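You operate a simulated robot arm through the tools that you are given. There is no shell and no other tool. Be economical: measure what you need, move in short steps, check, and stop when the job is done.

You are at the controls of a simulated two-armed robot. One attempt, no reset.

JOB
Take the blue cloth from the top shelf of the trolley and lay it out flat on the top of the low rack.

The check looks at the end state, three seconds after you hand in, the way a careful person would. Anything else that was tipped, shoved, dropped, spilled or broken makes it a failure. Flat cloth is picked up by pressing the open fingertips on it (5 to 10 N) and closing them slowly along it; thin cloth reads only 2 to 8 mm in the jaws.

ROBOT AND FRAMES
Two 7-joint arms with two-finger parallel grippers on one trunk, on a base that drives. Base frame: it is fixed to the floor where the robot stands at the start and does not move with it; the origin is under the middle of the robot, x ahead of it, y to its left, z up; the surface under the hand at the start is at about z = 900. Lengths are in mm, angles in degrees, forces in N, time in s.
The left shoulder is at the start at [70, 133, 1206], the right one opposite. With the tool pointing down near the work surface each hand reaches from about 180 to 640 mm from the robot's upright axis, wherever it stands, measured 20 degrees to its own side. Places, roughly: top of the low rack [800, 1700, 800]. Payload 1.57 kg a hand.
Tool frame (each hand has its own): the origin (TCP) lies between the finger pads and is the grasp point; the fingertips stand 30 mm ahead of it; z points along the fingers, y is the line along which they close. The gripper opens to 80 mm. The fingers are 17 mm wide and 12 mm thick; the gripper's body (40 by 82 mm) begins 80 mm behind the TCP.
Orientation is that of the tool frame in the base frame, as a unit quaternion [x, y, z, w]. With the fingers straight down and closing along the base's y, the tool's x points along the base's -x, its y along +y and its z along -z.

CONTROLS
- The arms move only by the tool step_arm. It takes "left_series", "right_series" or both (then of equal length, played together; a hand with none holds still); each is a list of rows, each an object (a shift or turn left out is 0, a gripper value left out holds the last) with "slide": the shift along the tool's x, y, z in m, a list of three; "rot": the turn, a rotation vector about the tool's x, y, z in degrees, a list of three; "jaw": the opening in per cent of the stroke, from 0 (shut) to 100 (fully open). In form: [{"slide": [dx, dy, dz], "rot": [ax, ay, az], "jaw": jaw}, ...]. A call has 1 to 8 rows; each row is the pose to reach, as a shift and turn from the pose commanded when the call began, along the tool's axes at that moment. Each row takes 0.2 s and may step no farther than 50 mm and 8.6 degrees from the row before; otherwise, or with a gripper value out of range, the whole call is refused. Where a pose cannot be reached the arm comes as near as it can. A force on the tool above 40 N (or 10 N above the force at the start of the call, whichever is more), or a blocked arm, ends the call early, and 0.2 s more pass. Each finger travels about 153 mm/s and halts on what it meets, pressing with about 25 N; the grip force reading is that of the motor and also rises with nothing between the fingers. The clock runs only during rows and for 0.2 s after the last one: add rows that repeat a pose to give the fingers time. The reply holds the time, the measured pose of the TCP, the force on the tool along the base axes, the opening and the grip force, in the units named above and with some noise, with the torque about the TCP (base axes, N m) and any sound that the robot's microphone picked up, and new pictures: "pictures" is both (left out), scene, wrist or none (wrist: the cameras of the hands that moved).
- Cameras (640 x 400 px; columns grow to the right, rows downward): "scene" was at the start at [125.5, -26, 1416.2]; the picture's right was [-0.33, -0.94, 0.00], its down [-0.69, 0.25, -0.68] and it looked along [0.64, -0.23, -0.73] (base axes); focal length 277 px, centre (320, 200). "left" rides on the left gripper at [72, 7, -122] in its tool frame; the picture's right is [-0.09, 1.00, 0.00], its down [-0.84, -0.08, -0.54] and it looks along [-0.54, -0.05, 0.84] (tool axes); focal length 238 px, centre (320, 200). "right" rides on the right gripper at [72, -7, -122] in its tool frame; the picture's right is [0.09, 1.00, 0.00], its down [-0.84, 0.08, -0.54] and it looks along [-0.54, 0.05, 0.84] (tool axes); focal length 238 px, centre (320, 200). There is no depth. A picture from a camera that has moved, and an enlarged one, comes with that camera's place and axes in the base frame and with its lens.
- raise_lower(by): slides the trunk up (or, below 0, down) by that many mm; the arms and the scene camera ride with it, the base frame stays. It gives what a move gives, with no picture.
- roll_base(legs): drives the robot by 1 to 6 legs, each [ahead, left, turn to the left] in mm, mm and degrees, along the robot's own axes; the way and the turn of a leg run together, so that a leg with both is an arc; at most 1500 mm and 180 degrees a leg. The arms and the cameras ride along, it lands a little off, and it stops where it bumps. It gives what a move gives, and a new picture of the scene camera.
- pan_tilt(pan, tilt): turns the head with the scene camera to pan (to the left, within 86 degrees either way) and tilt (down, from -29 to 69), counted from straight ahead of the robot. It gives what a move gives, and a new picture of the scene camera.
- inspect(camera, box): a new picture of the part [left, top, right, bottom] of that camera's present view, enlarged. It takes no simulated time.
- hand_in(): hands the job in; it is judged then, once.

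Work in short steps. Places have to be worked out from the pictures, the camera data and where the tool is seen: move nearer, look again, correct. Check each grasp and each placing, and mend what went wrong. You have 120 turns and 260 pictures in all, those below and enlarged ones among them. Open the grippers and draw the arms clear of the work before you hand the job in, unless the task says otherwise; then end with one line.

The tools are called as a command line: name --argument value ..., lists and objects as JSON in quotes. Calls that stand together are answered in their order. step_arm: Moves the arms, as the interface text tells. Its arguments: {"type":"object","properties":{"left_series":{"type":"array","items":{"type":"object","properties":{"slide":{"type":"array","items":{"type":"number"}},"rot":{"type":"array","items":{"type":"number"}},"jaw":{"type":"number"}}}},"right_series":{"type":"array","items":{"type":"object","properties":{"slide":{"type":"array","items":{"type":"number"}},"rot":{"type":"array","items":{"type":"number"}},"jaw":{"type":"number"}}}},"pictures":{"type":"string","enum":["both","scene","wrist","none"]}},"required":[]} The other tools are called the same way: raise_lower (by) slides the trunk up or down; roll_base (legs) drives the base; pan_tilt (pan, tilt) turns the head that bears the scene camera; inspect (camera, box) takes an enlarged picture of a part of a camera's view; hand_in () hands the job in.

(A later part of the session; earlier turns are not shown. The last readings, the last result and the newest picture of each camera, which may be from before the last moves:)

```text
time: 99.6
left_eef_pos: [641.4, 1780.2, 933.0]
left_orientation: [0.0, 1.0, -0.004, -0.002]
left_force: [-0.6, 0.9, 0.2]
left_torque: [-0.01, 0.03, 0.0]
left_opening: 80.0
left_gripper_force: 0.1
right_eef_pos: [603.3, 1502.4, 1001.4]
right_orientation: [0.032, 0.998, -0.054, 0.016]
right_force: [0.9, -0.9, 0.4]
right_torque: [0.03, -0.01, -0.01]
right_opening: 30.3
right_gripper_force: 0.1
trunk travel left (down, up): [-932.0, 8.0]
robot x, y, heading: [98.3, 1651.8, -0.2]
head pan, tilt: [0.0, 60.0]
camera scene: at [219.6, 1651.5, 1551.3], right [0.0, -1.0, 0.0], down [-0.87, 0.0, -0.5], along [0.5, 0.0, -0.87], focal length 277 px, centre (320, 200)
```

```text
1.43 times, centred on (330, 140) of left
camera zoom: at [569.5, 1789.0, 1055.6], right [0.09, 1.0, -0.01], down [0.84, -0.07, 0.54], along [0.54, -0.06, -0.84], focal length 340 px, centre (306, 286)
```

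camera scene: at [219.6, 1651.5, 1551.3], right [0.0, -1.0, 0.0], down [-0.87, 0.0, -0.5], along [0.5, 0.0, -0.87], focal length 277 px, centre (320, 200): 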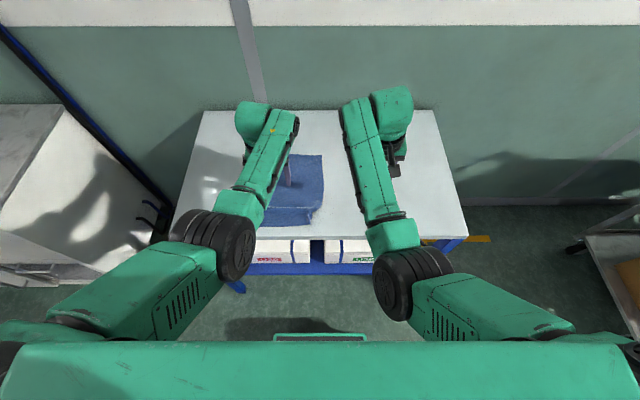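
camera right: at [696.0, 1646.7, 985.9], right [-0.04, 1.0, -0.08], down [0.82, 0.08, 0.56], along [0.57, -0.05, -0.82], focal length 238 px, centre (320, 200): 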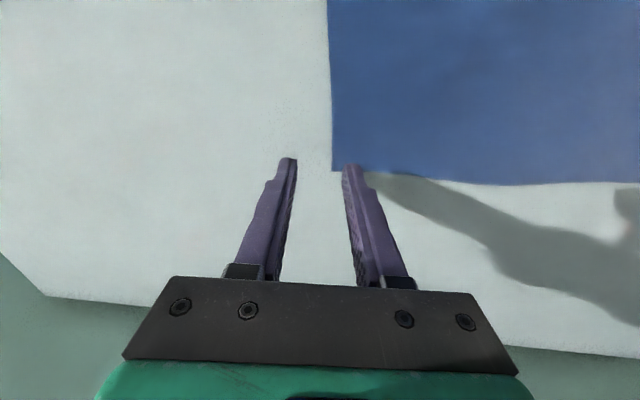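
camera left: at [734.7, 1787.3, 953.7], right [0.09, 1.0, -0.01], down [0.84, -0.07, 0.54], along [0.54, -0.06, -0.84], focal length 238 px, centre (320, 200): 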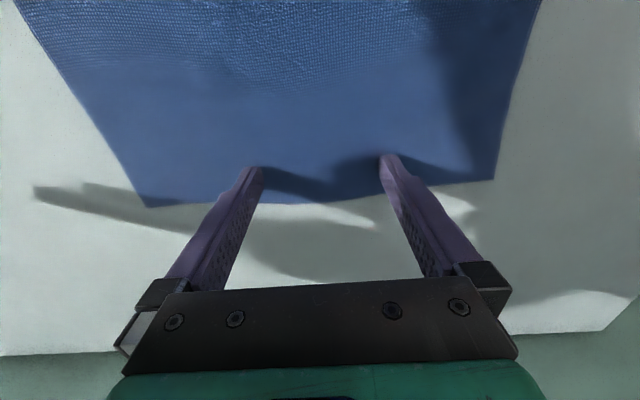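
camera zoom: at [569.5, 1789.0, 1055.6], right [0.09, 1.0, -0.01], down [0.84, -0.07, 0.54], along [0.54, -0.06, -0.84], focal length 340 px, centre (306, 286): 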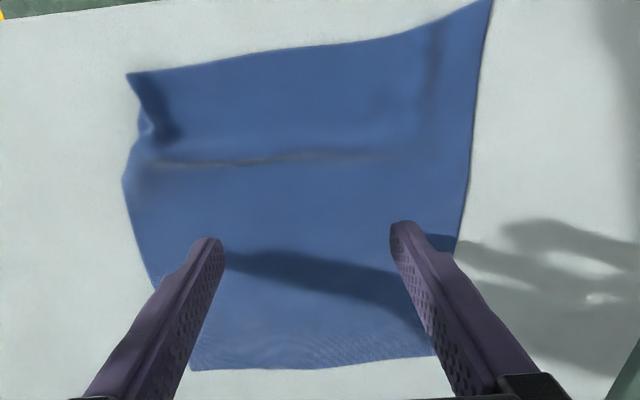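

Now only a ridge at x≈622 (y 1668–1812) and a crease at the near-right corner remain. I take a closer look at that corner.

inspect --camera "left" --box '[190, 30, 310, 140]'

inspect --camera "right" --box '[440, 0, 640, 200]'

```text
3.64 times, centred on (250, 85) of left
camera zoom: at [569.5, 1789.0, 1055.6], right [0.09, 1.0, -0.01], down [0.84, -0.07, 0.54], along [0.54, -0.06, -0.84], focal length 867 px, centre (574, 618)
```

zoom: 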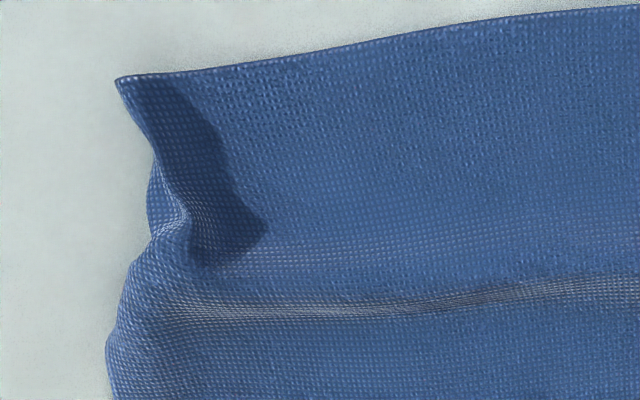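

```text
2.00 times, centred on (540, 100) of right
camera zoom: at [528.3, 1513.1, 1121.8], right [-0.03, 0.99, -0.11], down [0.82, 0.09, 0.56], along [0.57, -0.08, -0.82], focal length 477 px, centre (-120, 400)
```

zoom: 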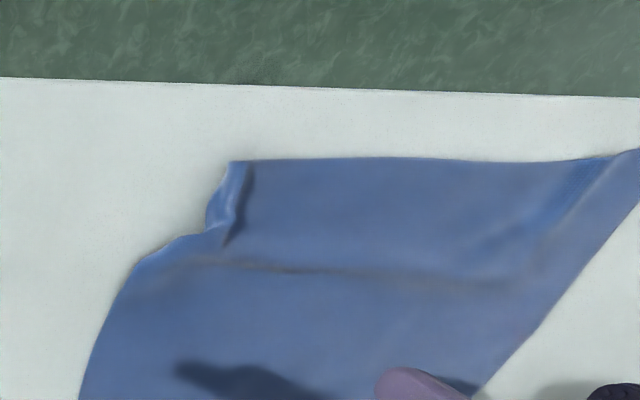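

The outer ~25 mm at the right corner is folded under. I'll pinch the near edge just inside it, lift that corner so the flap falls open, and lay it down again pulling out the ridge. First I place the left hand over (575,1725) using the base.

roll_base --legs '[[-66, -55, 0]]'

step_arm --left_series '[{"jaw": 50}, {"jaw": 31}, {"jaw": 31}]' --pictures "wrist"

```text
time: 100.7
left_eef_pos: [576.4, 1728.6, 931.8]
left_orientation: [0.0, 1.0, -0.005, -0.003]
left_force: [-0.4, -0.5, -0.3]
left_torque: [-0.08, 0.05, 0.0]
left_opening: 80.1
left_gripper_force: 0.1
right_eef_pos: [539.2, 1447.9, 1002.3]
right_orientation: [0.032, 0.998, -0.058, 0.016]
right_force: [1.1, 0.6, -0.9]
right_torque: [0.0, 0.02, 0.02]
right_opening: 30.2
right_gripper_force: 0.1
trunk travel left (down, up): [-932.0, 8.0]
robot x, y, heading: [31.2, 1597.9, -0.1]
head pan, tilt: [0.0, 60.0]
camera scene: at [154.7, 1600.9, 1551.1], right [0.0, -1.0, 0.0], down [-0.87, 0.0, -0.5], along [0.5, 0.0, -0.87], focal length 277 px, centre (320, 200)
```

scene: 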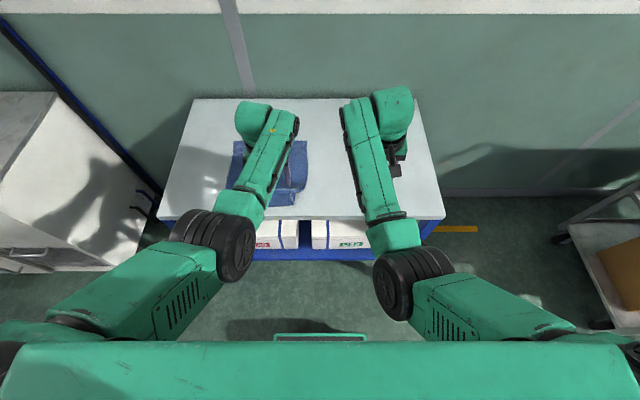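

```text
time: 101.5
left_eef_pos: [571.6, 1727.0, 934.5]
left_orientation: [0.001, 1.0, -0.003, 0.0]
left_force: [0.4, 0.8, 0.6]
left_torque: [0.01, 0.01, -0.02]
left_opening: 24.9
left_gripper_force: 0.0
right_eef_pos: [535.4, 1444.3, 1003.7]
right_orientation: [0.034, 0.998, -0.057, 0.019]
right_force: [-0.3, 0.1, -0.4]
right_torque: [0.0, 0.01, -0.01]
right_opening: 30.4
right_gripper_force: 0.0
trunk travel left (down, up): [-932.0, 8.0]
robot x, y, heading: [29.8, 1596.0, -0.1]
head pan, tilt: [0.0, 60.0]
camera left: at [499.7, 1734.2, 1057.8], right [0.09, 1.0, -0.01], down [0.84, -0.07, 0.54], along [0.54, -0.05, -0.84], focal length 238 px, centre (320, 200)
```

left: 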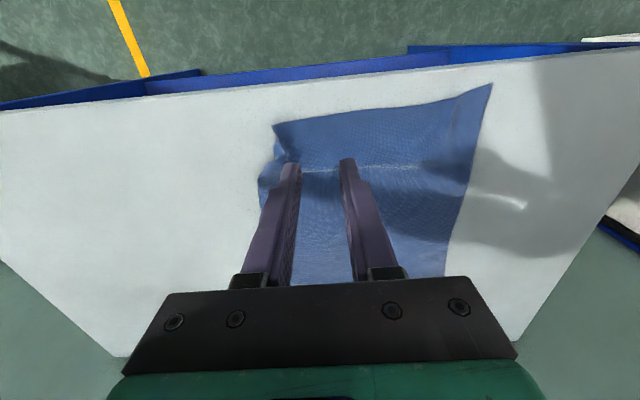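

The hand sits at (572,1727) with the corner at (563,1677). I lower with the trunk to just above the cloth.

raise_lower --by -96

step_arm --left_series '[{"slide": [0, 0, 0.002]}, {"slide": [0, 0, 0.004]}, {"slide": [0, 0, 0.0055]}]' --pictures "none"

```text
time: 102.8
left_eef_pos: [572.6, 1726.6, 838.6]
left_orientation: [0.0, 1.0, -0.004, 0.0]
left_force: [-0.5, -0.1, 0.3]
left_torque: [-0.01, 0.02, -0.01]
left_opening: 24.4
left_gripper_force: 0.1
right_eef_pos: [535.9, 1446.0, 907.0]
right_orientation: [0.034, 0.998, -0.057, 0.018]
right_force: [-0.5, 0.2, 0.3]
right_torque: [-0.02, 0.02, -0.02]
right_opening: 30.3
right_gripper_force: 0.1
trunk travel left (down, up): [-836.0, 104.0]
robot x, y, heading: [35.8, 1596.3, 0.0]
head pan, tilt: [0.0, 60.0]
```

```text
time: 103.6
left_eef_pos: [572.3, 1726.9, 833.0]
left_orientation: [0.0, 1.0, -0.004, 0.0]
left_force: [0.1, 0.1, 0.1]
left_torque: [-0.02, 0.0, 0.02]
left_opening: 24.9
left_gripper_force: 0.0
right_eef_pos: [535.7, 1444.7, 907.7]
right_orientation: [0.033, 0.998, -0.056, 0.018]
right_force: [-0.6, -0.9, -0.3]
right_torque: [0.03, -0.02, 0.0]
right_opening: 30.3
right_gripper_force: 0.1
trunk travel left (down, up): [-836.0, 104.0]
robot x, y, heading: [31.9, 1594.8, -0.2]
head pan, tilt: [0.0, 60.0]
```

Nearly touching; I press the last 2–3 mm.

step_arm --left_series '[{"slide": [0, 0, 0.001]}, {"slide": [0, 0, 0.002]}, {"slide": [0, 0, 0.0028]}]' --pictures "none"

```text
time: 104.4
left_eef_pos: [572.1, 1726.7, 831.2]
left_orientation: [-0.001, 1.0, -0.002, 0.002]
left_force: [2.0, 0.0, 6.5]
left_torque: [0.03, 0.03, 0.01]
left_opening: 24.8
left_gripper_force: 0.0
right_eef_pos: [534.4, 1445.0, 908.3]
right_orientation: [0.034, 0.998, -0.056, 0.018]
right_force: [-0.7, 0.8, 0.2]
right_torque: [0.02, 0.02, 0.0]
right_opening: 30.3
right_gripper_force: 0.1
trunk travel left (down, up): [-836.0, 104.0]
robot x, y, heading: [33.3, 1600.3, -0.4]
head pan, tilt: [0.0, 60.0]
```

6.5 N; I close slowly.

step_arm --left_series '[{"slide": [0, 0, 0.0005], "jaw": 26}, {"slide": [0, 0, 0.0005], "jaw": 21}, {"slide": [0, 0, 0.0005], "jaw": 16}, {"slide": [0, 0, 0.0005], "jaw": 11}, {"slide": [0, 0, 0.0005], "jaw": 6}, {"slide": [0, 0, 0.0005], "jaw": 2}, {"slide": [0, 0, 0.0005], "jaw": 0}, {"slide": [0, 0, 0.0005], "jaw": 0}]' --pictures "wrist"

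```text
time: 106.2
left_eef_pos: [570.7, 1726.7, 831.7]
left_orientation: [0.0, 1.0, -0.002, 0.001]
left_force: [1.0, -1.6, 13.8]
left_torque: [-0.03, -0.03, 0.0]
left_opening: 2.3
left_gripper_force: 23.4
right_eef_pos: [534.2, 1443.9, 909.0]
right_orientation: [0.033, 0.998, -0.057, 0.019]
right_force: [0.9, 0.6, 0.3]
right_torque: [0.0, 0.02, 0.01]
right_opening: 30.3
right_gripper_force: 0.2
trunk travel left (down, up): [-836.0, 104.0]
robot x, y, heading: [31.0, 1600.3, -0.0]
head pan, tilt: [0.0, 60.0]
camera left: at [499.0, 1734.5, 953.8], right [0.09, 1.0, -0.01], down [0.84, -0.07, 0.54], along [0.54, -0.05, -0.84], focal length 238 px, centre (320, 200)
```

left: 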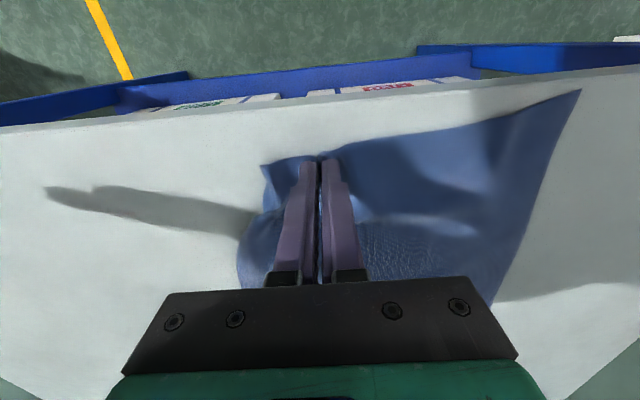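

It holds (2.3 mm). I lift the corner 100 mm with the trunk.

raise_lower --by 100

step_arm --left_series '[{"slide": [0, 0, -0.01]}, {"slide": [0, 0, -0.02]}]' --pictures "both"

inspect --camera "right" --box '[400, 0, 640, 200]'

```text
time: 107.5
left_eef_pos: [571.7, 1727.5, 930.3]
left_orientation: [0.0, 1.0, -0.004, -0.001]
left_force: [-0.1, 0.0, -0.2]
left_torque: [-0.02, 0.0, -0.02]
left_opening: 2.2
left_gripper_force: 23.4
right_eef_pos: [535.8, 1446.6, 1007.9]
right_orientation: [0.033, 0.998, -0.057, 0.018]
right_force: [-0.5, -0.2, -0.1]
right_torque: [0.0, 0.03, 0.04]
right_opening: 30.6
right_gripper_force: 0.0
trunk travel left (down, up): [-936.0, 4.0]
robot x, y, heading: [30.1, 1599.0, -0.2]
head pan, tilt: [0.0, 60.0]
```

```text
time: 108.1
left_eef_pos: [571.1, 1727.2, 950.6]
left_orientation: [0.0, 1.0, -0.004, -0.001]
left_force: [0.3, -0.1, 0.1]
left_torque: [0.01, 0.01, -0.04]
left_opening: 2.0
left_gripper_force: 23.7
right_eef_pos: [535.5, 1444.9, 1009.1]
right_orientation: [0.034, 0.998, -0.057, 0.018]
right_force: [0.2, 0.6, 0.3]
right_torque: [0.03, -0.02, 0.01]
right_opening: 30.1
right_gripper_force: 0.0
trunk travel left (down, up): [-936.0, 4.0]
robot x, y, heading: [33.8, 1594.9, -0.2]
head pan, tilt: [0.0, 60.0]
camera scene: at [148.9, 1597.1, 1555.7], right [0.0, -1.0, 0.0], down [-0.87, 0.0, -0.5], along [0.5, 0.0, -0.87], focal length 277 px, centre (320, 200)
camera left: at [500.1, 1735.3, 1072.8], right [0.09, 1.0, -0.01], down [0.84, -0.07, 0.54], along [0.54, -0.06, -0.84], focal length 238 px, centre (320, 200)
```

scene: 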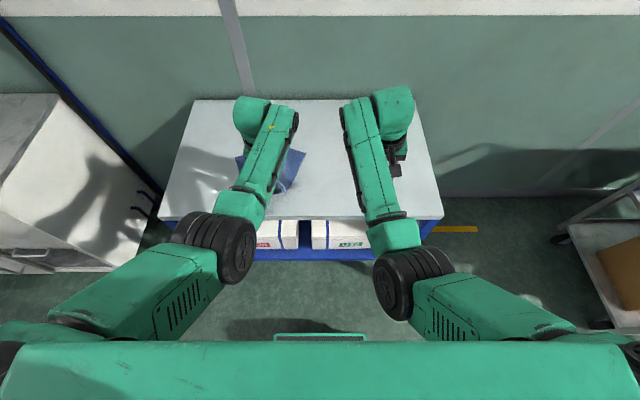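
left: 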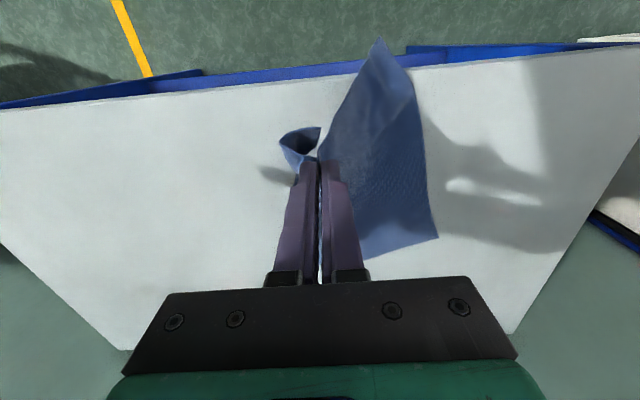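

```text
2.00 times, centred on (520, 100) of right
camera zoom: at [459.3, 1457.0, 1127.3], right [-0.02, 0.99, -0.11], down [0.82, 0.09, 0.56], along [0.57, -0.08, -0.82], focal length 477 px, centre (-80, 400)
```

zoom: 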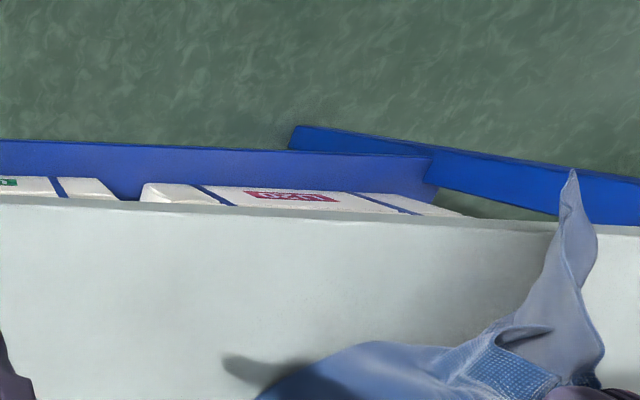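

The flap at the right is coming free. I shift 35 mm to the right at height, lower, and then settle back left, so that the flap trails outward as it lands.

step_arm --left_series '[{"slide": [0, -0.012, 0]}, {"slide": [0.0, -0.024, 0.0]}, {"slide": [0, -0.036, 0]}, {"slide": [0, -0.036, 0]}]' --pictures "wrist"

inspect --camera "left" --box '[220, 50, 480, 280]'

```text
time: 109.1
left_eef_pos: [571.2, 1692.2, 949.3]
left_orientation: [0.0, 1.0, -0.004, -0.001]
left_force: [-1.2, 0.5, 0.2]
left_torque: [-0.03, -0.02, -0.01]
left_opening: 1.8
left_gripper_force: 22.9
right_eef_pos: [535.3, 1446.1, 1007.8]
right_orientation: [0.033, 0.998, -0.057, 0.019]
right_force: [0.9, -0.4, 0.0]
right_torque: [0.0, 0.03, -0.01]
right_opening: 30.9
right_gripper_force: 0.1
trunk travel left (down, up): [-936.0, 4.0]
robot x, y, heading: [28.2, 1598.3, -0.2]
head pan, tilt: [0.0, 60.0]
camera left: at [500.9, 1699.3, 1072.6], right [0.09, 1.0, -0.01], down [0.84, -0.07, 0.54], along [0.54, -0.06, -0.84], focal length 238 px, centre (320, 200)
```

left: 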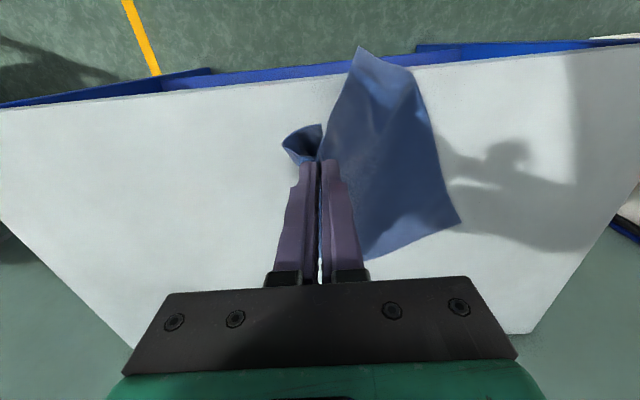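

```text
1.74 times, centred on (350, 165) of left
camera zoom: at [500.9, 1699.3, 1072.6], right [0.09, 1.0, -0.01], down [0.84, -0.07, 0.54], along [0.54, -0.06, -0.84], focal length 414 px, centre (268, 261)
```

zoom: 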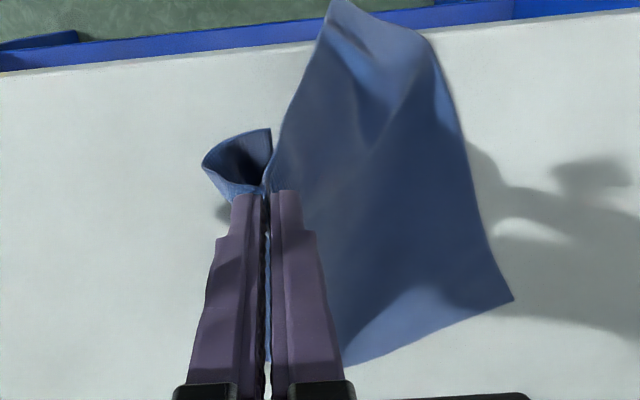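

The flap hangs as an open cone, which is good. I lower with the trunk to near the surface.

raise_lower --by -85

step_arm --left_series '[{"slide": [0.003, 0.003, 0.006]}, {"slide": [0.006, 0.008, 0.012]}, {"slide": [0.008, 0.014, 0.018]}, {"slide": [0.01, 0.02, 0.023]}, {"slide": [0.012, 0.024, 0.027]}, {"slide": [0.012, 0.024, 0.029]}]' --pictures "both"

```text
time: 110.3
left_eef_pos: [572.1, 1691.8, 864.1]
left_orientation: [0.0, 1.0, -0.003, -0.001]
left_force: [0.2, 0.0, 0.3]
left_torque: [0.01, 0.01, 0.01]
left_opening: 1.8
left_gripper_force: 23.6
right_eef_pos: [536.0, 1446.0, 923.0]
right_orientation: [0.033, 0.998, -0.057, 0.019]
right_force: [0.0, 0.0, 0.2]
right_torque: [0.01, 0.0, -0.01]
right_opening: 30.2
right_gripper_force: 0.1
trunk travel left (down, up): [-851.0, 89.0]
robot x, y, heading: [32.4, 1594.2, -0.4]
head pan, tilt: [0.0, 60.0]
```

```text
time: 111.7
left_eef_pos: [561.0, 1716.5, 835.4]
left_orientation: [0.0, 1.0, -0.004, 0.001]
left_force: [0.3, 0.6, 0.9]
left_torque: [-0.01, -0.01, -0.02]
left_opening: 2.2
left_gripper_force: 24.2
right_eef_pos: [534.7, 1444.4, 923.3]
right_orientation: [0.034, 0.998, -0.056, 0.019]
right_force: [0.1, -1.4, -0.5]
right_torque: [-0.03, 0.02, -0.02]
right_opening: 30.5
right_gripper_force: 0.0
trunk travel left (down, up): [-851.0, 89.0]
robot x, y, heading: [35.8, 1598.5, -0.2]
head pan, tilt: [0.0, 60.0]
camera scene: at [149.0, 1597.1, 1470.7], right [0.0, -1.0, 0.0], down [-0.87, 0.0, -0.5], along [0.5, 0.0, -0.87], focal length 277 px, centre (320, 200)
camera left: at [488.9, 1723.2, 958.3], right [0.09, 1.0, -0.01], down [0.84, -0.07, 0.54], along [0.54, -0.06, -0.84], focal length 238 px, centre (320, 200)
```

scene: 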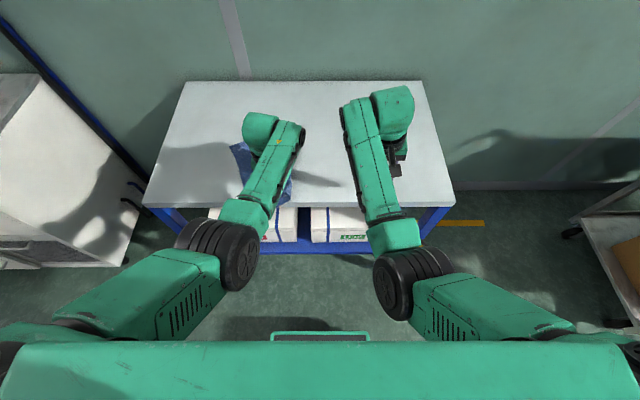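
left: 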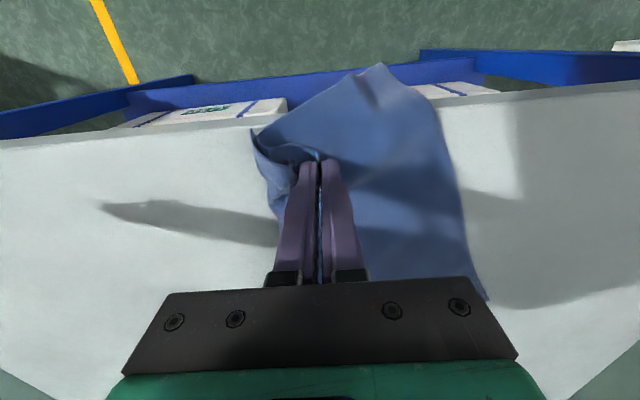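

The cloth has rotated somewhat, as it slides easily. I release gently here without pressing, lift and look.

step_arm --left_series '[{"slide": [-0.008, 0, 0.001]}, {"slide": [-0.016, 0, 0.001]}, {"slide": [-0.016, 0, 0.001], "jaw": 8}, {"slide": [-0.016, 0, 0.001], "jaw": 16}, {"slide": [-0.016, 0, 0.001], "jaw": 26}, {"slide": [-0.016, 0, 0.0], "jaw": 36}, {"slide": [-0.016, 0, -0.02], "jaw": 36}, {"slide": [-0.016, 0, -0.05], "jaw": 36}]' --pictures "none"

raise_lower --by 85

roll_base --legs '[[-60, 0, 0]]'

inspect --camera "left" --box '[160, 60, 560, 300]'

```text
time: 113.5
left_eef_pos: [576.1, 1717.3, 886.0]
left_orientation: [-0.001, 1.0, -0.003, -0.001]
left_force: [-1.2, -0.6, 0.1]
left_torque: [0.0, 0.0, -0.02]
left_opening: 29.0
left_gripper_force: 0.1
right_eef_pos: [536.0, 1445.6, 923.6]
right_orientation: [0.033, 0.998, -0.056, 0.018]
right_force: [-0.8, -0.6, 0.0]
right_torque: [0.01, -0.01, -0.01]
right_opening: 30.2
right_gripper_force: 0.1
trunk travel left (down, up): [-851.0, 89.0]
robot x, y, heading: [32.6, 1597.8, -0.1]
head pan, tilt: [0.0, 60.0]
```

```text
time: 114.8
left_eef_pos: [576.5, 1716.2, 971.8]
left_orientation: [0.0, 1.0, -0.003, -0.001]
left_force: [0.4, 0.4, -0.2]
left_torque: [-0.01, -0.03, 0.03]
left_opening: 28.9
left_gripper_force: 0.1
right_eef_pos: [535.8, 1444.9, 1009.2]
right_orientation: [0.033, 0.998, -0.056, 0.018]
right_force: [0.7, 0.1, -0.5]
right_torque: [0.04, 0.01, 0.01]
right_opening: 30.3
right_gripper_force: 0.0
trunk travel left (down, up): [-936.0, 4.0]
robot x, y, heading: [32.1, 1598.1, -0.1]
head pan, tilt: [0.0, 60.0]
```

```text
time: 115.7
left_eef_pos: [523.2, 1718.5, 967.4]
left_orientation: [-0.001, 1.0, -0.003, -0.004]
left_force: [0.8, 0.9, -0.6]
left_torque: [-0.01, 0.03, 0.01]
left_opening: 28.9
left_gripper_force: 0.0
right_eef_pos: [482.9, 1445.5, 1002.7]
right_orientation: [0.032, 0.998, -0.056, 0.015]
right_force: [0.9, -0.3, 0.3]
right_torque: [-0.01, 0.05, 0.01]
right_opening: 30.4
right_gripper_force: 0.1
trunk travel left (down, up): [-936.0, 4.0]
robot x, y, heading: [-28.7, 1597.8, -0.0]
head pan, tilt: [0.0, 60.0]
camera scene: at [100.1, 1597.6, 1554.7], right [0.0, -1.0, 0.0], down [-0.87, 0.0, -0.49], along [0.49, 0.0, -0.87], focal length 277 px, centre (320, 200)
```

scene: 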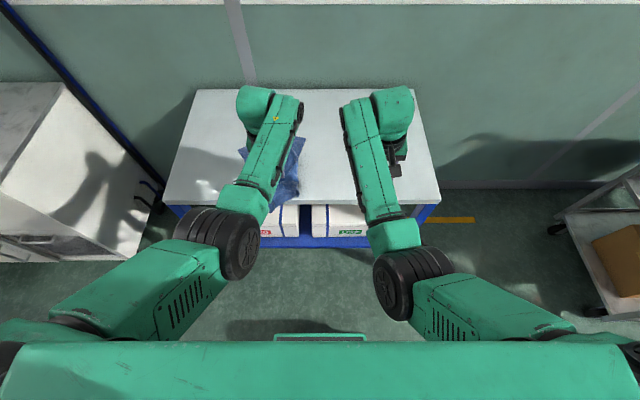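

```text
1.60 times, centred on (360, 180) of left
camera zoom: at [452.8, 1724.9, 1090.2], right [0.09, 1.0, -0.01], down [0.84, -0.07, 0.54], along [0.53, -0.05, -0.84], focal length 381 px, centre (256, 232)
```

zoom: 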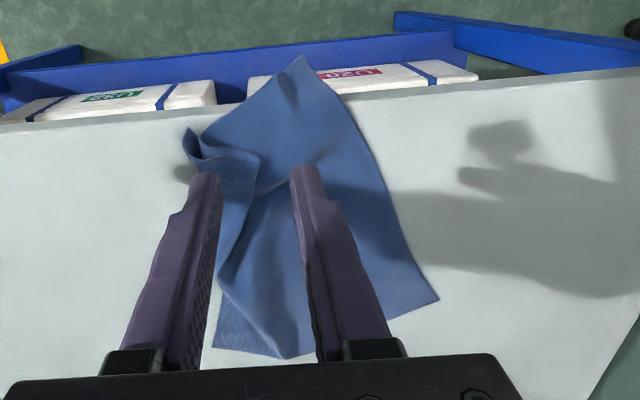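

The right side is crumpled now, so a clean redo is best. The cloth's left edge, from about (496,1751) to (735,1887), is free and clean, so I'll regrasp along that edge. I turn the base −35° so that edge runs roughly along the robot's own y.

roll_base --legs '[[0, 516, 0], [0, 0, -35], [165, 115, 0]]'

inspect --camera "left" --box '[0, 0, 640, 400]'

```text
time: 121.6
left_eef_pos: [687.8, 1919.4, 973.2]
left_orientation: [0.292, 0.956, -0.004, 0.0]
left_force: [0.3, -0.8, -0.6]
left_torque: [0.0, -0.03, 0.04]
left_opening: 28.6
left_gripper_force: 0.0
right_eef_pos: [503.0, 1717.3, 1009.1]
right_orientation: [0.323, 0.945, -0.059, 0.003]
right_force: [-0.4, -0.3, 0.3]
right_torque: [0.01, -0.03, -0.01]
right_opening: 30.3
right_gripper_force: 0.0
trunk travel left (down, up): [-936.0, 4.0]
robot x, y, heading: [169.8, 2126.7, -34.1]
head pan, tilt: [0.0, 60.0]
camera scene: at [264.7, 2059.6, 1556.0], right [-0.56, -0.83, 0.0], down [-0.72, 0.49, -0.5], along [0.42, -0.28, -0.86], focal length 277 px, centre (320, 200)
```

scene: 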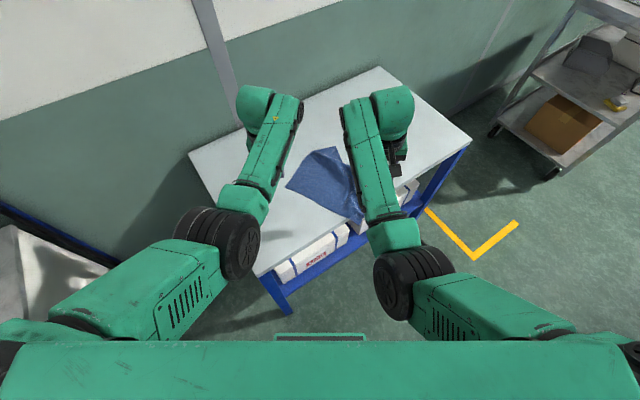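

```text
1.00 times, centred on (320, 200) of left (not enlarged: the box is as wide or as high as the picture)
camera zoom: at [632.7, 1966.1, 1095.2], right [0.63, 0.78, -0.01], down [0.65, -0.53, 0.54], along [0.42, -0.35, -0.84], focal length 238 px, centre (320, 200)
```

zoom: 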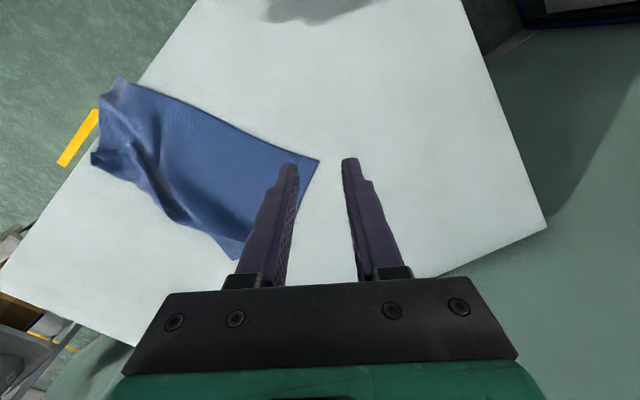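

I get A≈(514,1767) and B≈(731,1883). Turning further, to about −62°, aligns the robot exactly with this edge, and there is room beside the rack's end.

roll_base --legs '[[28, 281, 0], [0, 0, -28]]'

inspect --camera "left" --box '[0, 0, 640, 400]'

inspect --camera "right" --box '[0, 0, 640, 400]'

```text
time: 125.0
left_eef_pos: [710.1, 1910.6, 970.2]
left_orientation: [0.516, 0.856, -0.002, -0.003]
left_force: [-0.4, -0.8, -0.8]
left_torque: [0.0, -0.01, -0.03]
left_opening: 28.7
left_gripper_force: 0.0
right_eef_pos: [450.0, 1821.8, 1008.0]
right_orientation: [0.543, 0.837, -0.059, -0.014]
right_force: [1.1, 0.0, 0.9]
right_torque: [-0.01, 0.0, -0.01]
right_opening: 30.6
right_gripper_force: 0.0
trunk travel left (down, up): [-936.0, 4.0]
robot x, y, heading: [350.7, 2336.3, -62.4]
head pan, tilt: [0.0, 60.0]
camera scene: at [404.9, 2234.4, 1555.7], right [-0.89, -0.46, 0.0], down [-0.4, 0.77, -0.5], along [0.23, -0.44, -0.87], focal length 277 px, centre (320, 200)
```

scene: 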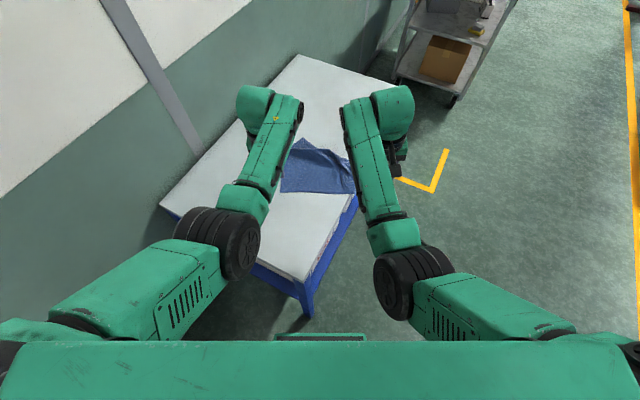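

```text
1.00 times, centred on (320, 200) of left (not enlarged: the box is as wide or as high as the picture)
camera zoom: at [682.9, 1977.4, 1093.7], right [0.92, 0.38, -0.01], down [0.33, -0.78, 0.54], along [0.2, -0.5, -0.84], focal length 238 px, centre (320, 200)
```

zoom: 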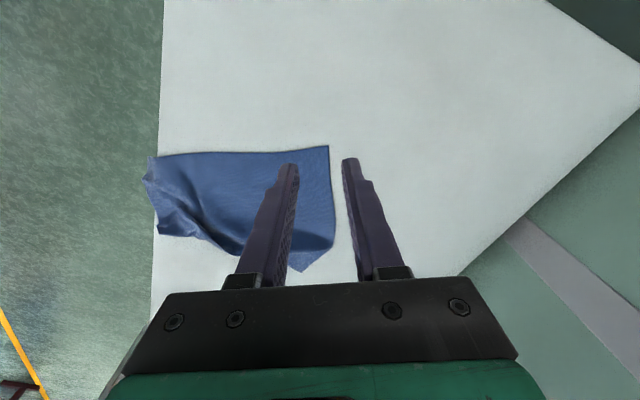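

```text
1.00 times, centred on (320, 200) of right (not enlarged: the box is as wide or as high as the picture)
camera zoom: at [425.5, 1893.3, 1127.4], right [0.87, 0.48, -0.12], down [0.46, -0.69, 0.56], along [0.19, -0.54, -0.82], focal length 238 px, centre (320, 200)
```

zoom: 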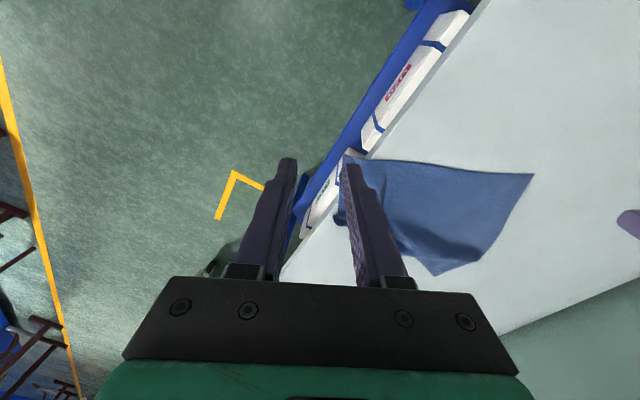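

I now see B≈(731,1882) and A≈(520,1776) with the edge along the robot's y. I position the hands above the two grip points, (710,1857) for the left and (562,1782) for the right, and straighten the right wrist.

step_arm --left_series '[{"slide": [-0.012, -0.006, 0.01]}, {"slide": [-0.024, -0.012, 0.02]}, {"slide": [-0.036, -0.019, 0.03]}, {"slide": [-0.048, -0.025, 0.04]}, {"slide": [-0.048, -0.025, 0.04]}]' --right_series '[{"slide": [-0.022, 0.02, 0.01], "rot": [-1.7, 0.5, -1]}, {"slide": [-0.044, 0.04, 0.03], "rot": [-3.4, 1, -2]}, {"slide": [-0.066, 0.06, 0.05], "rot": [-5, 1.6, -3]}, {"slide": [-0.087, 0.081, 0.065], "rot": [-6.6, 2.1, -3.8]}, {"slide": [-0.087, 0.081, 0.065], "rot": [-6.6, 2.1, -3.8]}]' --pictures "wrist"

```text
time: 126.2
left_eef_pos: [700.4, 1879.8, 951.8]
left_orientation: [0.521, 0.854, -0.006, -0.002]
left_force: [0.2, -0.3, 1.1]
left_torque: [0.0, 0.02, 0.01]
left_opening: 28.6
left_gripper_force: 0.1
left hand out of reach, approached as far as the arm can: row 2, 3, 4, 5
right_eef_pos: [527.8, 1793.1, 949.6]
right_orientation: [0.522, 0.853, -0.004, 0.004]
right_force: [0.0, 0.6, 0.1]
right_torque: [0.0, 0.03, 0.01]
right_opening: 30.5
right_gripper_force: 0.1
right hand out of reach, approached as far as the arm can: row 3, 4, 5
trunk travel left (down, up): [-936.0, 4.0]
robot x, y, heading: [349.6, 2335.0, -62.5]
head pan, tilt: [0.0, 60.0]
camera right: at [488.5, 1854.7, 1071.7], right [0.84, 0.54, 0.0], down [0.45, -0.7, 0.55], along [0.29, -0.47, -0.83], focal length 238 px, centre (320, 200)
camera left: at [674.6, 1948.1, 1073.7], right [0.93, 0.37, -0.01], down [0.32, -0.78, 0.54], along [0.19, -0.51, -0.84], focal length 238 px, centre (320, 200)
```

right: 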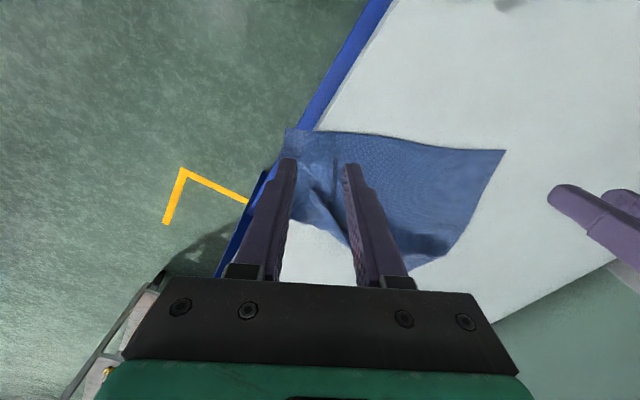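
left: 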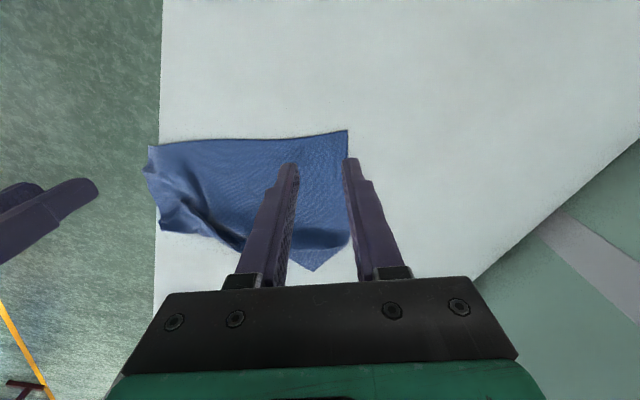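

Both hands are just 25 mm short along the robot's forward axis, so I drive ahead 25 mm (about 85 mm clearance there). Then the right hand moves 25 mm left.

roll_base --legs '[[25, 0, 0]]'

raise_lower --by -80

step_arm --left_series '[{"slide": [0, 0, 0.005]}, {"slide": [0, 0, 0.01]}, {"slide": [0, 0, 0.01]}]' --right_series '[{"slide": [0, 0.012, 0]}, {"slide": [0, 0.022, 0.01]}, {"slide": [0, 0.022, 0.01]}]' --pictures "wrist"

```text
time: 127.0
left_eef_pos: [709.9, 1861.7, 956.2]
left_orientation: [0.521, 0.854, -0.006, -0.001]
left_force: [-0.9, 1.4, 0.1]
left_torque: [-0.03, 0.01, -0.02]
left_opening: 28.9
left_gripper_force: 0.0
right_eef_pos: [537.0, 1775.6, 953.2]
right_orientation: [0.521, 0.854, -0.007, 0.005]
right_force: [-0.2, -0.4, 0.8]
right_torque: [-0.1, -0.02, 0.01]
right_opening: 30.4
right_gripper_force: 0.0
trunk travel left (down, up): [-936.0, 4.0]
robot x, y, heading: [360.1, 2309.9, -62.4]
head pan, tilt: [0.0, 60.0]
camera scene: at [412.2, 2218.8, 1556.3], right [-0.89, -0.46, 0.0], down [-0.4, 0.77, -0.5], along [0.23, -0.45, -0.86], focal length 277 px, centre (320, 200)
```

scene: 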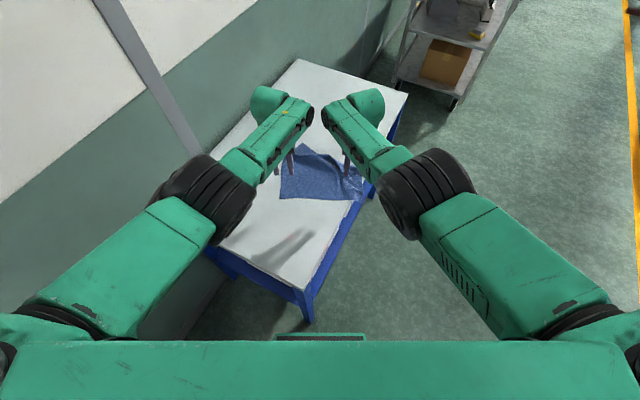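

```text
time: 128.2
left_eef_pos: [712.4, 1857.4, 871.9]
left_orientation: [0.521, 0.854, -0.005, -0.002]
left_force: [0.7, 0.7, -0.2]
left_torque: [-0.05, -0.01, 0.01]
left_opening: 28.9
left_gripper_force: 0.0
right_eef_pos: [540.2, 1772.2, 870.1]
right_orientation: [0.521, 0.853, -0.005, 0.003]
right_force: [-0.7, 0.3, 0.3]
right_torque: [0.01, 0.04, 0.0]
right_opening: 30.1
right_gripper_force: 0.1
trunk travel left (down, up): [-856.0, 84.0]
robot x, y, heading: [358.0, 2314.3, -62.4]
head pan, tilt: [0.0, 60.0]
```

```text
time: 129.0
left_eef_pos: [712.3, 1856.3, 862.6]
left_orientation: [0.521, 0.854, -0.005, -0.001]
left_force: [0.1, 0.4, -0.1]
left_torque: [0.02, 0.02, -0.01]
left_opening: 28.8
left_gripper_force: 0.2
right_eef_pos: [547.4, 1776.1, 870.9]
right_orientation: [0.52, 0.854, -0.004, 0.004]
right_force: [0.0, 0.2, 0.2]
right_torque: [0.0, 0.03, 0.02]
right_opening: 30.4
right_gripper_force: 0.0
right hand out of reach, approached as far as the arm can: row 2, 3
trunk travel left (down, up): [-856.0, 84.0]
robot x, y, heading: [361.8, 2317.3, -62.4]
head pan, tilt: [0.0, 60.0]
camera right: at [509.4, 1839.0, 992.3], right [0.84, 0.54, 0.0], down [0.45, -0.7, 0.55], along [0.29, -0.47, -0.84], focal length 238 px, centre (320, 200)
camera left: at [685.3, 1925.6, 984.2], right [0.93, 0.37, -0.01], down [0.32, -0.78, 0.55], along [0.2, -0.51, -0.84], focal length 238 px, centre (320, 200)
```

right: 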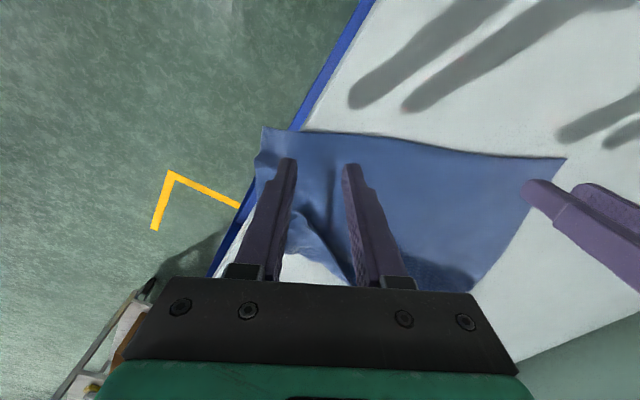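
left: 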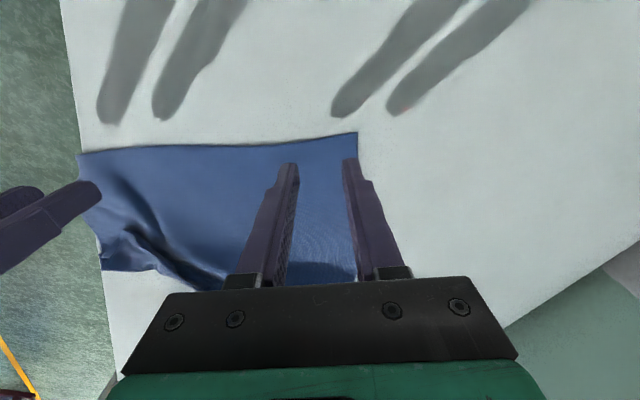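

The elbows are out now and both grips are well placed. I lower with the trunk to just above the cloth.

raise_lower --by -28

step_arm --left_series '[{"slide": [0, 0, 0]}, {"slide": [0, 0, 0]}, {"slide": [0, 0, 0]}]' --right_series '[{"slide": [0, 0, 0.003]}, {"slide": [0, 0, 0.006]}, {"slide": [0, 0, 0.008]}]' --pictures "none"

```text
time: 129.7
left_eef_pos: [711.1, 1858.2, 833.0]
left_orientation: [0.521, 0.853, -0.005, -0.001]
left_force: [-0.1, 0.1, 0.0]
left_torque: [0.0, 0.01, 0.01]
left_opening: 28.6
left_gripper_force: 0.1
right_eef_pos: [548.3, 1776.3, 841.6]
right_orientation: [0.52, 0.854, -0.004, 0.003]
right_force: [0.7, -0.4, 0.7]
right_torque: [-0.02, -0.03, -0.01]
right_opening: 30.4
right_gripper_force: 0.1
trunk travel left (down, up): [-828.0, 112.0]
robot x, y, heading: [361.2, 2313.5, -62.6]
head pan, tilt: [0.0, 60.0]
```

```text
time: 130.5
left_eef_pos: [710.2, 1857.4, 833.3]
left_orientation: [0.521, 0.854, -0.005, -0.002]
left_force: [-0.1, 0.1, -0.8]
left_torque: [0.02, 0.0, 0.01]
left_opening: 28.5
left_gripper_force: 0.0
right_eef_pos: [548.6, 1778.5, 834.9]
right_orientation: [0.521, 0.853, -0.004, 0.004]
right_force: [-0.2, 0.4, 0.2]
right_torque: [-0.03, -0.01, 0.02]
right_opening: 30.6
right_gripper_force: 0.1
trunk travel left (down, up): [-828.0, 112.0]
robot x, y, heading: [362.4, 2315.2, -62.6]
head pan, tilt: [0.0, 60.0]
```

Works. I press both lightly.

step_arm --left_series '[{"slide": [0, 0, 0.001]}, {"slide": [0, 0, 0.002]}, {"slide": [0, 0, 0.003]}]' --right_series '[{"slide": [0, 0, 0.0015]}, {"slide": [0, 0, 0.003]}, {"slide": [0, 0, 0.0045]}]' --pictures "none"

```text
time: 131.3
left_eef_pos: [710.1, 1859.2, 831.2]
left_orientation: [0.521, 0.854, -0.007, -0.001]
left_force: [0.3, -0.4, 1.8]
left_torque: [0.01, -0.04, 0.01]
left_opening: 29.1
left_gripper_force: 0.0
right_eef_pos: [548.4, 1776.4, 831.6]
right_orientation: [0.521, 0.854, -0.005, 0.004]
right_force: [0.6, -1.0, 9.7]
right_torque: [0.08, -0.08, -0.02]
right_opening: 30.2
right_gripper_force: 0.0
trunk travel left (down, up): [-828.0, 112.0]
robot x, y, heading: [360.3, 2314.1, -62.4]
head pan, tilt: [0.0, 60.0]
```

Right is at 9.7 N, left 1.8 N; I add 1.5 mm on the left and close both slowly.

step_arm --left_series '[{"slide": [0, 0, 0.001]}, {"slide": [0, 0, 0.0016], "jaw": 31}, {"slide": [0, 0, 0.0016], "jaw": 26}, {"slide": [0, 0, 0.0016], "jaw": 21}, {"slide": [0, 0, 0.0016], "jaw": 15}, {"slide": [0, 0, 0.0016], "jaw": 9}, {"slide": [0, 0, 0.0016], "jaw": 4}, {"slide": [0, 0, 0.0016], "jaw": 0}]' --right_series '[{"slide": [0, 0, 0.0]}, {"slide": [0, 0, 0], "jaw": 32}, {"slide": [0, 0, 0], "jaw": 27}, {"slide": [0, 0, 0], "jaw": 21}, {"slide": [0, 0, 0], "jaw": 15}, {"slide": [0, 0, 0], "jaw": 9}, {"slide": [0, 0, 0], "jaw": 4}, {"slide": [0, 0, 0], "jaw": 0}]' --pictures "wrist"

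```text
time: 133.1
left_eef_pos: [710.1, 1859.8, 831.8]
left_orientation: [0.521, 0.854, -0.006, 0.0]
left_force: [0.6, -0.7, 8.8]
left_torque: [0.01, 0.01, -0.01]
left_opening: 0.2
left_gripper_force: 21.4
right_eef_pos: [547.6, 1779.5, 830.3]
right_orientation: [0.52, 0.854, -0.005, 0.005]
right_force: [1.0, 0.1, 9.7]
right_torque: [0.1, -0.03, -0.02]
right_opening: 2.1
right_gripper_force: 23.5
trunk travel left (down, up): [-828.0, 112.0]
robot x, y, heading: [357.5, 2310.0, -62.5]
head pan, tilt: [0.0, 60.0]
camera right: at [508.3, 1841.6, 952.9], right [0.84, 0.54, 0.0], down [0.45, -0.7, 0.55], along [0.29, -0.47, -0.83], focal length 238 px, centre (320, 200)
camera left: at [684.4, 1928.3, 953.3], right [0.93, 0.37, -0.01], down [0.32, -0.77, 0.55], along [0.2, -0.51, -0.84], focal length 238 px, centre (320, 200)
```

right: 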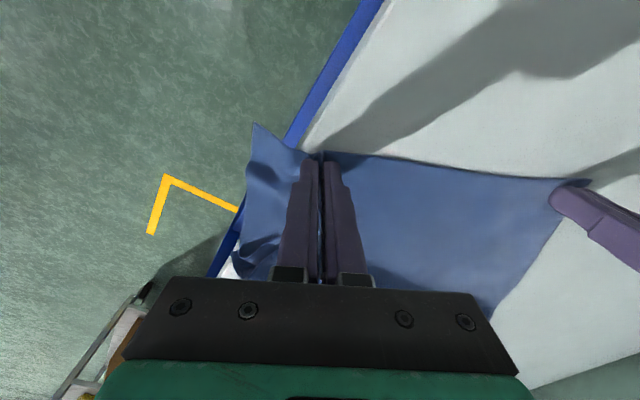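
left: 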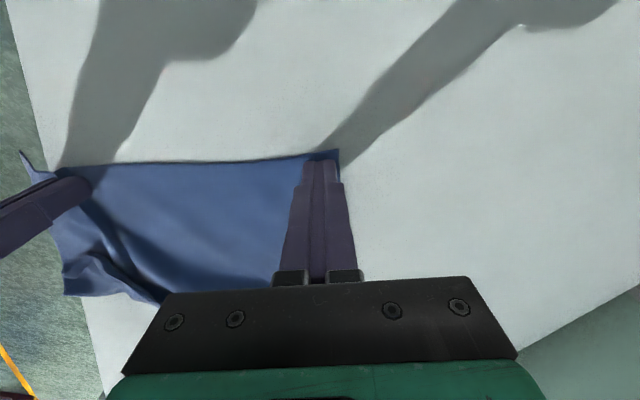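

The right holds (2.1 mm); the left slipped (0.2). Corner B has moved to about (717,1877), so I lift the left, open, move 16 mm along the edge and press again a bit harder.

step_arm --left_series '[{"slide": [0, 0, -0.008]}, {"slide": [0, -0.008, -0.012], "jaw": 10}, {"slide": [0, -0.016, -0.012], "jaw": 36}, {"slide": [0, -0.016, -0.012], "jaw": 36}, {"slide": [0, -0.016, -0.004]}, {"slide": [0, -0.016, -0.001]}, {"slide": [0, -0.016, 0.0005]}]' --pictures "wrist"

```text
time: 134.7
left_eef_pos: [696.0, 1854.0, 835.8]
left_orientation: [0.52, 0.854, -0.006, -0.001]
left_force: [0.1, -0.1, 0.1]
left_torque: [0.01, 0.06, -0.01]
left_opening: 28.9
left_gripper_force: 0.1
left hand out of reach, approached as far as the arm can: row 5, 6, 7
right_eef_pos: [547.4, 1779.4, 831.6]
right_orientation: [0.521, 0.854, -0.006, 0.006]
right_force: [-0.5, 1.4, 15.0]
right_torque: [0.17, 0.0, 0.02]
right_opening: 2.2
right_gripper_force: 24.0
trunk travel left (down, up): [-828.0, 112.0]
robot x, y, heading: [360.3, 2317.1, -62.6]
head pan, tilt: [0.0, 60.0]
camera left: at [669.6, 1922.9, 957.1], right [0.93, 0.37, -0.01], down [0.32, -0.77, 0.55], along [0.2, -0.51, -0.84], focal length 238 px, centre (320, 200)
```

left: 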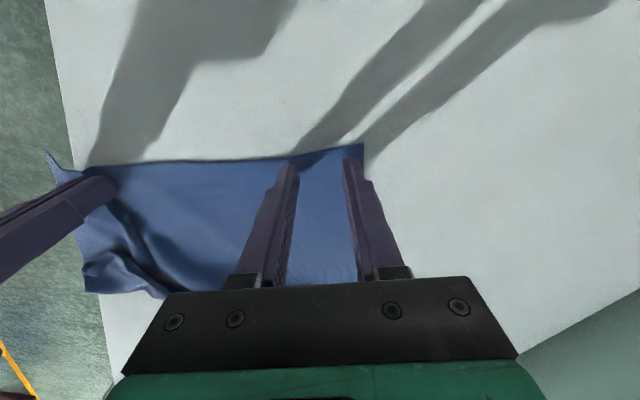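

The left hand is at its reach limit 4 mm above the surface. I raise both hands 20 mm with the arms and lower the trunk 20 mm to gain reach.

step_arm --left_series '[{"slide": [0, 0, -0.01]}, {"slide": [0, 0, -0.02]}]' --right_series '[{"slide": [0, 0, -0.01]}, {"slide": [0, 0, -0.024]}]' --pictures "none"

raise_lower --by -20

step_arm --left_series '[{"slide": [0, 0, 0.002]}, {"slide": [0, 0, 0.004]}, {"slide": [0, 0, 0.0055]}]' --pictures "none"

```text
time: 135.3
left_eef_pos: [696.5, 1853.4, 855.7]
left_orientation: [0.521, 0.854, -0.004, -0.001]
left_force: [0.4, 0.7, 0.1]
left_torque: [-0.01, -0.01, -0.01]
left_opening: 28.8
left_gripper_force: 0.1
right_eef_pos: [548.5, 1777.2, 852.8]
right_orientation: [0.521, 0.853, -0.006, 0.005]
right_force: [0.2, 0.1, 0.0]
right_torque: [0.0, -0.02, 0.02]
right_opening: 2.2
right_gripper_force: 24.1
right hand out of reach, approached as far as the arm can: row 2
trunk travel left (down, up): [-828.0, 112.0]
robot x, y, heading: [358.2, 2313.7, -62.7]
head pan, tilt: [0.0, 60.0]
```

```text
time: 136.0
left_eef_pos: [695.7, 1854.2, 835.8]
left_orientation: [0.521, 0.853, -0.006, -0.001]
left_force: [-0.6, -0.1, -0.4]
left_torque: [0.0, 0.01, -0.01]
left_opening: 29.4
left_gripper_force: 0.2
right_eef_pos: [549.2, 1777.0, 831.2]
right_orientation: [0.521, 0.854, -0.006, 0.006]
right_force: [-0.2, 0.8, 6.4]
right_torque: [0.07, 0.03, -0.01]
right_opening: 2.0
right_gripper_force: 24.0
trunk travel left (down, up): [-808.0, 132.0]
robot x, y, heading: [362.4, 2315.1, -62.4]
head pan, tilt: [0.0, 60.0]
```

```text
time: 136.8
left_eef_pos: [695.6, 1853.5, 831.4]
left_orientation: [0.521, 0.853, -0.007, 0.001]
left_force: [0.6, 1.9, 14.8]
left_torque: [0.18, -0.29, 0.01]
left_opening: 29.6
left_gripper_force: 0.3
right_eef_pos: [548.4, 1778.4, 832.5]
right_orientation: [0.521, 0.854, -0.005, 0.006]
right_force: [-0.1, -0.1, 0.3]
right_torque: [0.03, -0.01, 0.0]
right_opening: 2.1
right_gripper_force: 23.9
trunk travel left (down, up): [-808.0, 132.0]
robot x, y, heading: [362.4, 2311.0, -62.7]
head pan, tilt: [0.0, 60.0]
```

14.8 N on the left; I ease 0.4 mm and close slowly.

step_arm --left_series '[{"slide": [0, 0, -0.0004], "jaw": 33}, {"slide": [0, 0, -0.0004], "jaw": 28}, {"slide": [0, 0, -0.0004], "jaw": 23}, {"slide": [0, 0, -0.0004], "jaw": 18}, {"slide": [0, 0, -0.0004], "jaw": 13}, {"slide": [0, 0, -0.0004], "jaw": 8}, {"slide": [0, 0, -0.0004], "jaw": 3}, {"slide": [0, 0, -0.0004], "jaw": 0}]' --pictures "wrist"

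```text
time: 138.6
left_eef_pos: [695.4, 1854.9, 832.6]
left_orientation: [0.522, 0.853, -0.007, 0.001]
left_force: [2.3, -0.8, 20.2]
left_torque: [0.09, -0.13, -0.01]
left_opening: 2.1
left_gripper_force: 23.3
right_eef_pos: [548.8, 1777.6, 832.7]
right_orientation: [0.521, 0.854, -0.005, 0.006]
right_force: [-0.4, 0.9, 0.3]
right_torque: [0.03, -0.02, 0.03]
right_opening: 2.1
right_gripper_force: 23.6
trunk travel left (down, up): [-808.0, 132.0]
robot x, y, heading: [358.8, 2314.8, -62.4]
head pan, tilt: [0.0, 60.0]
camera left: at [669.5, 1922.5, 953.3], right [0.93, 0.37, -0.01], down [0.32, -0.77, 0.55], along [0.2, -0.51, -0.84], focal length 238 px, centre (320, 200)
```

left: 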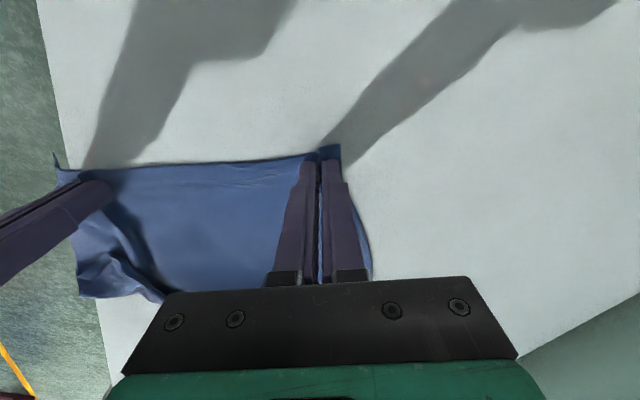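

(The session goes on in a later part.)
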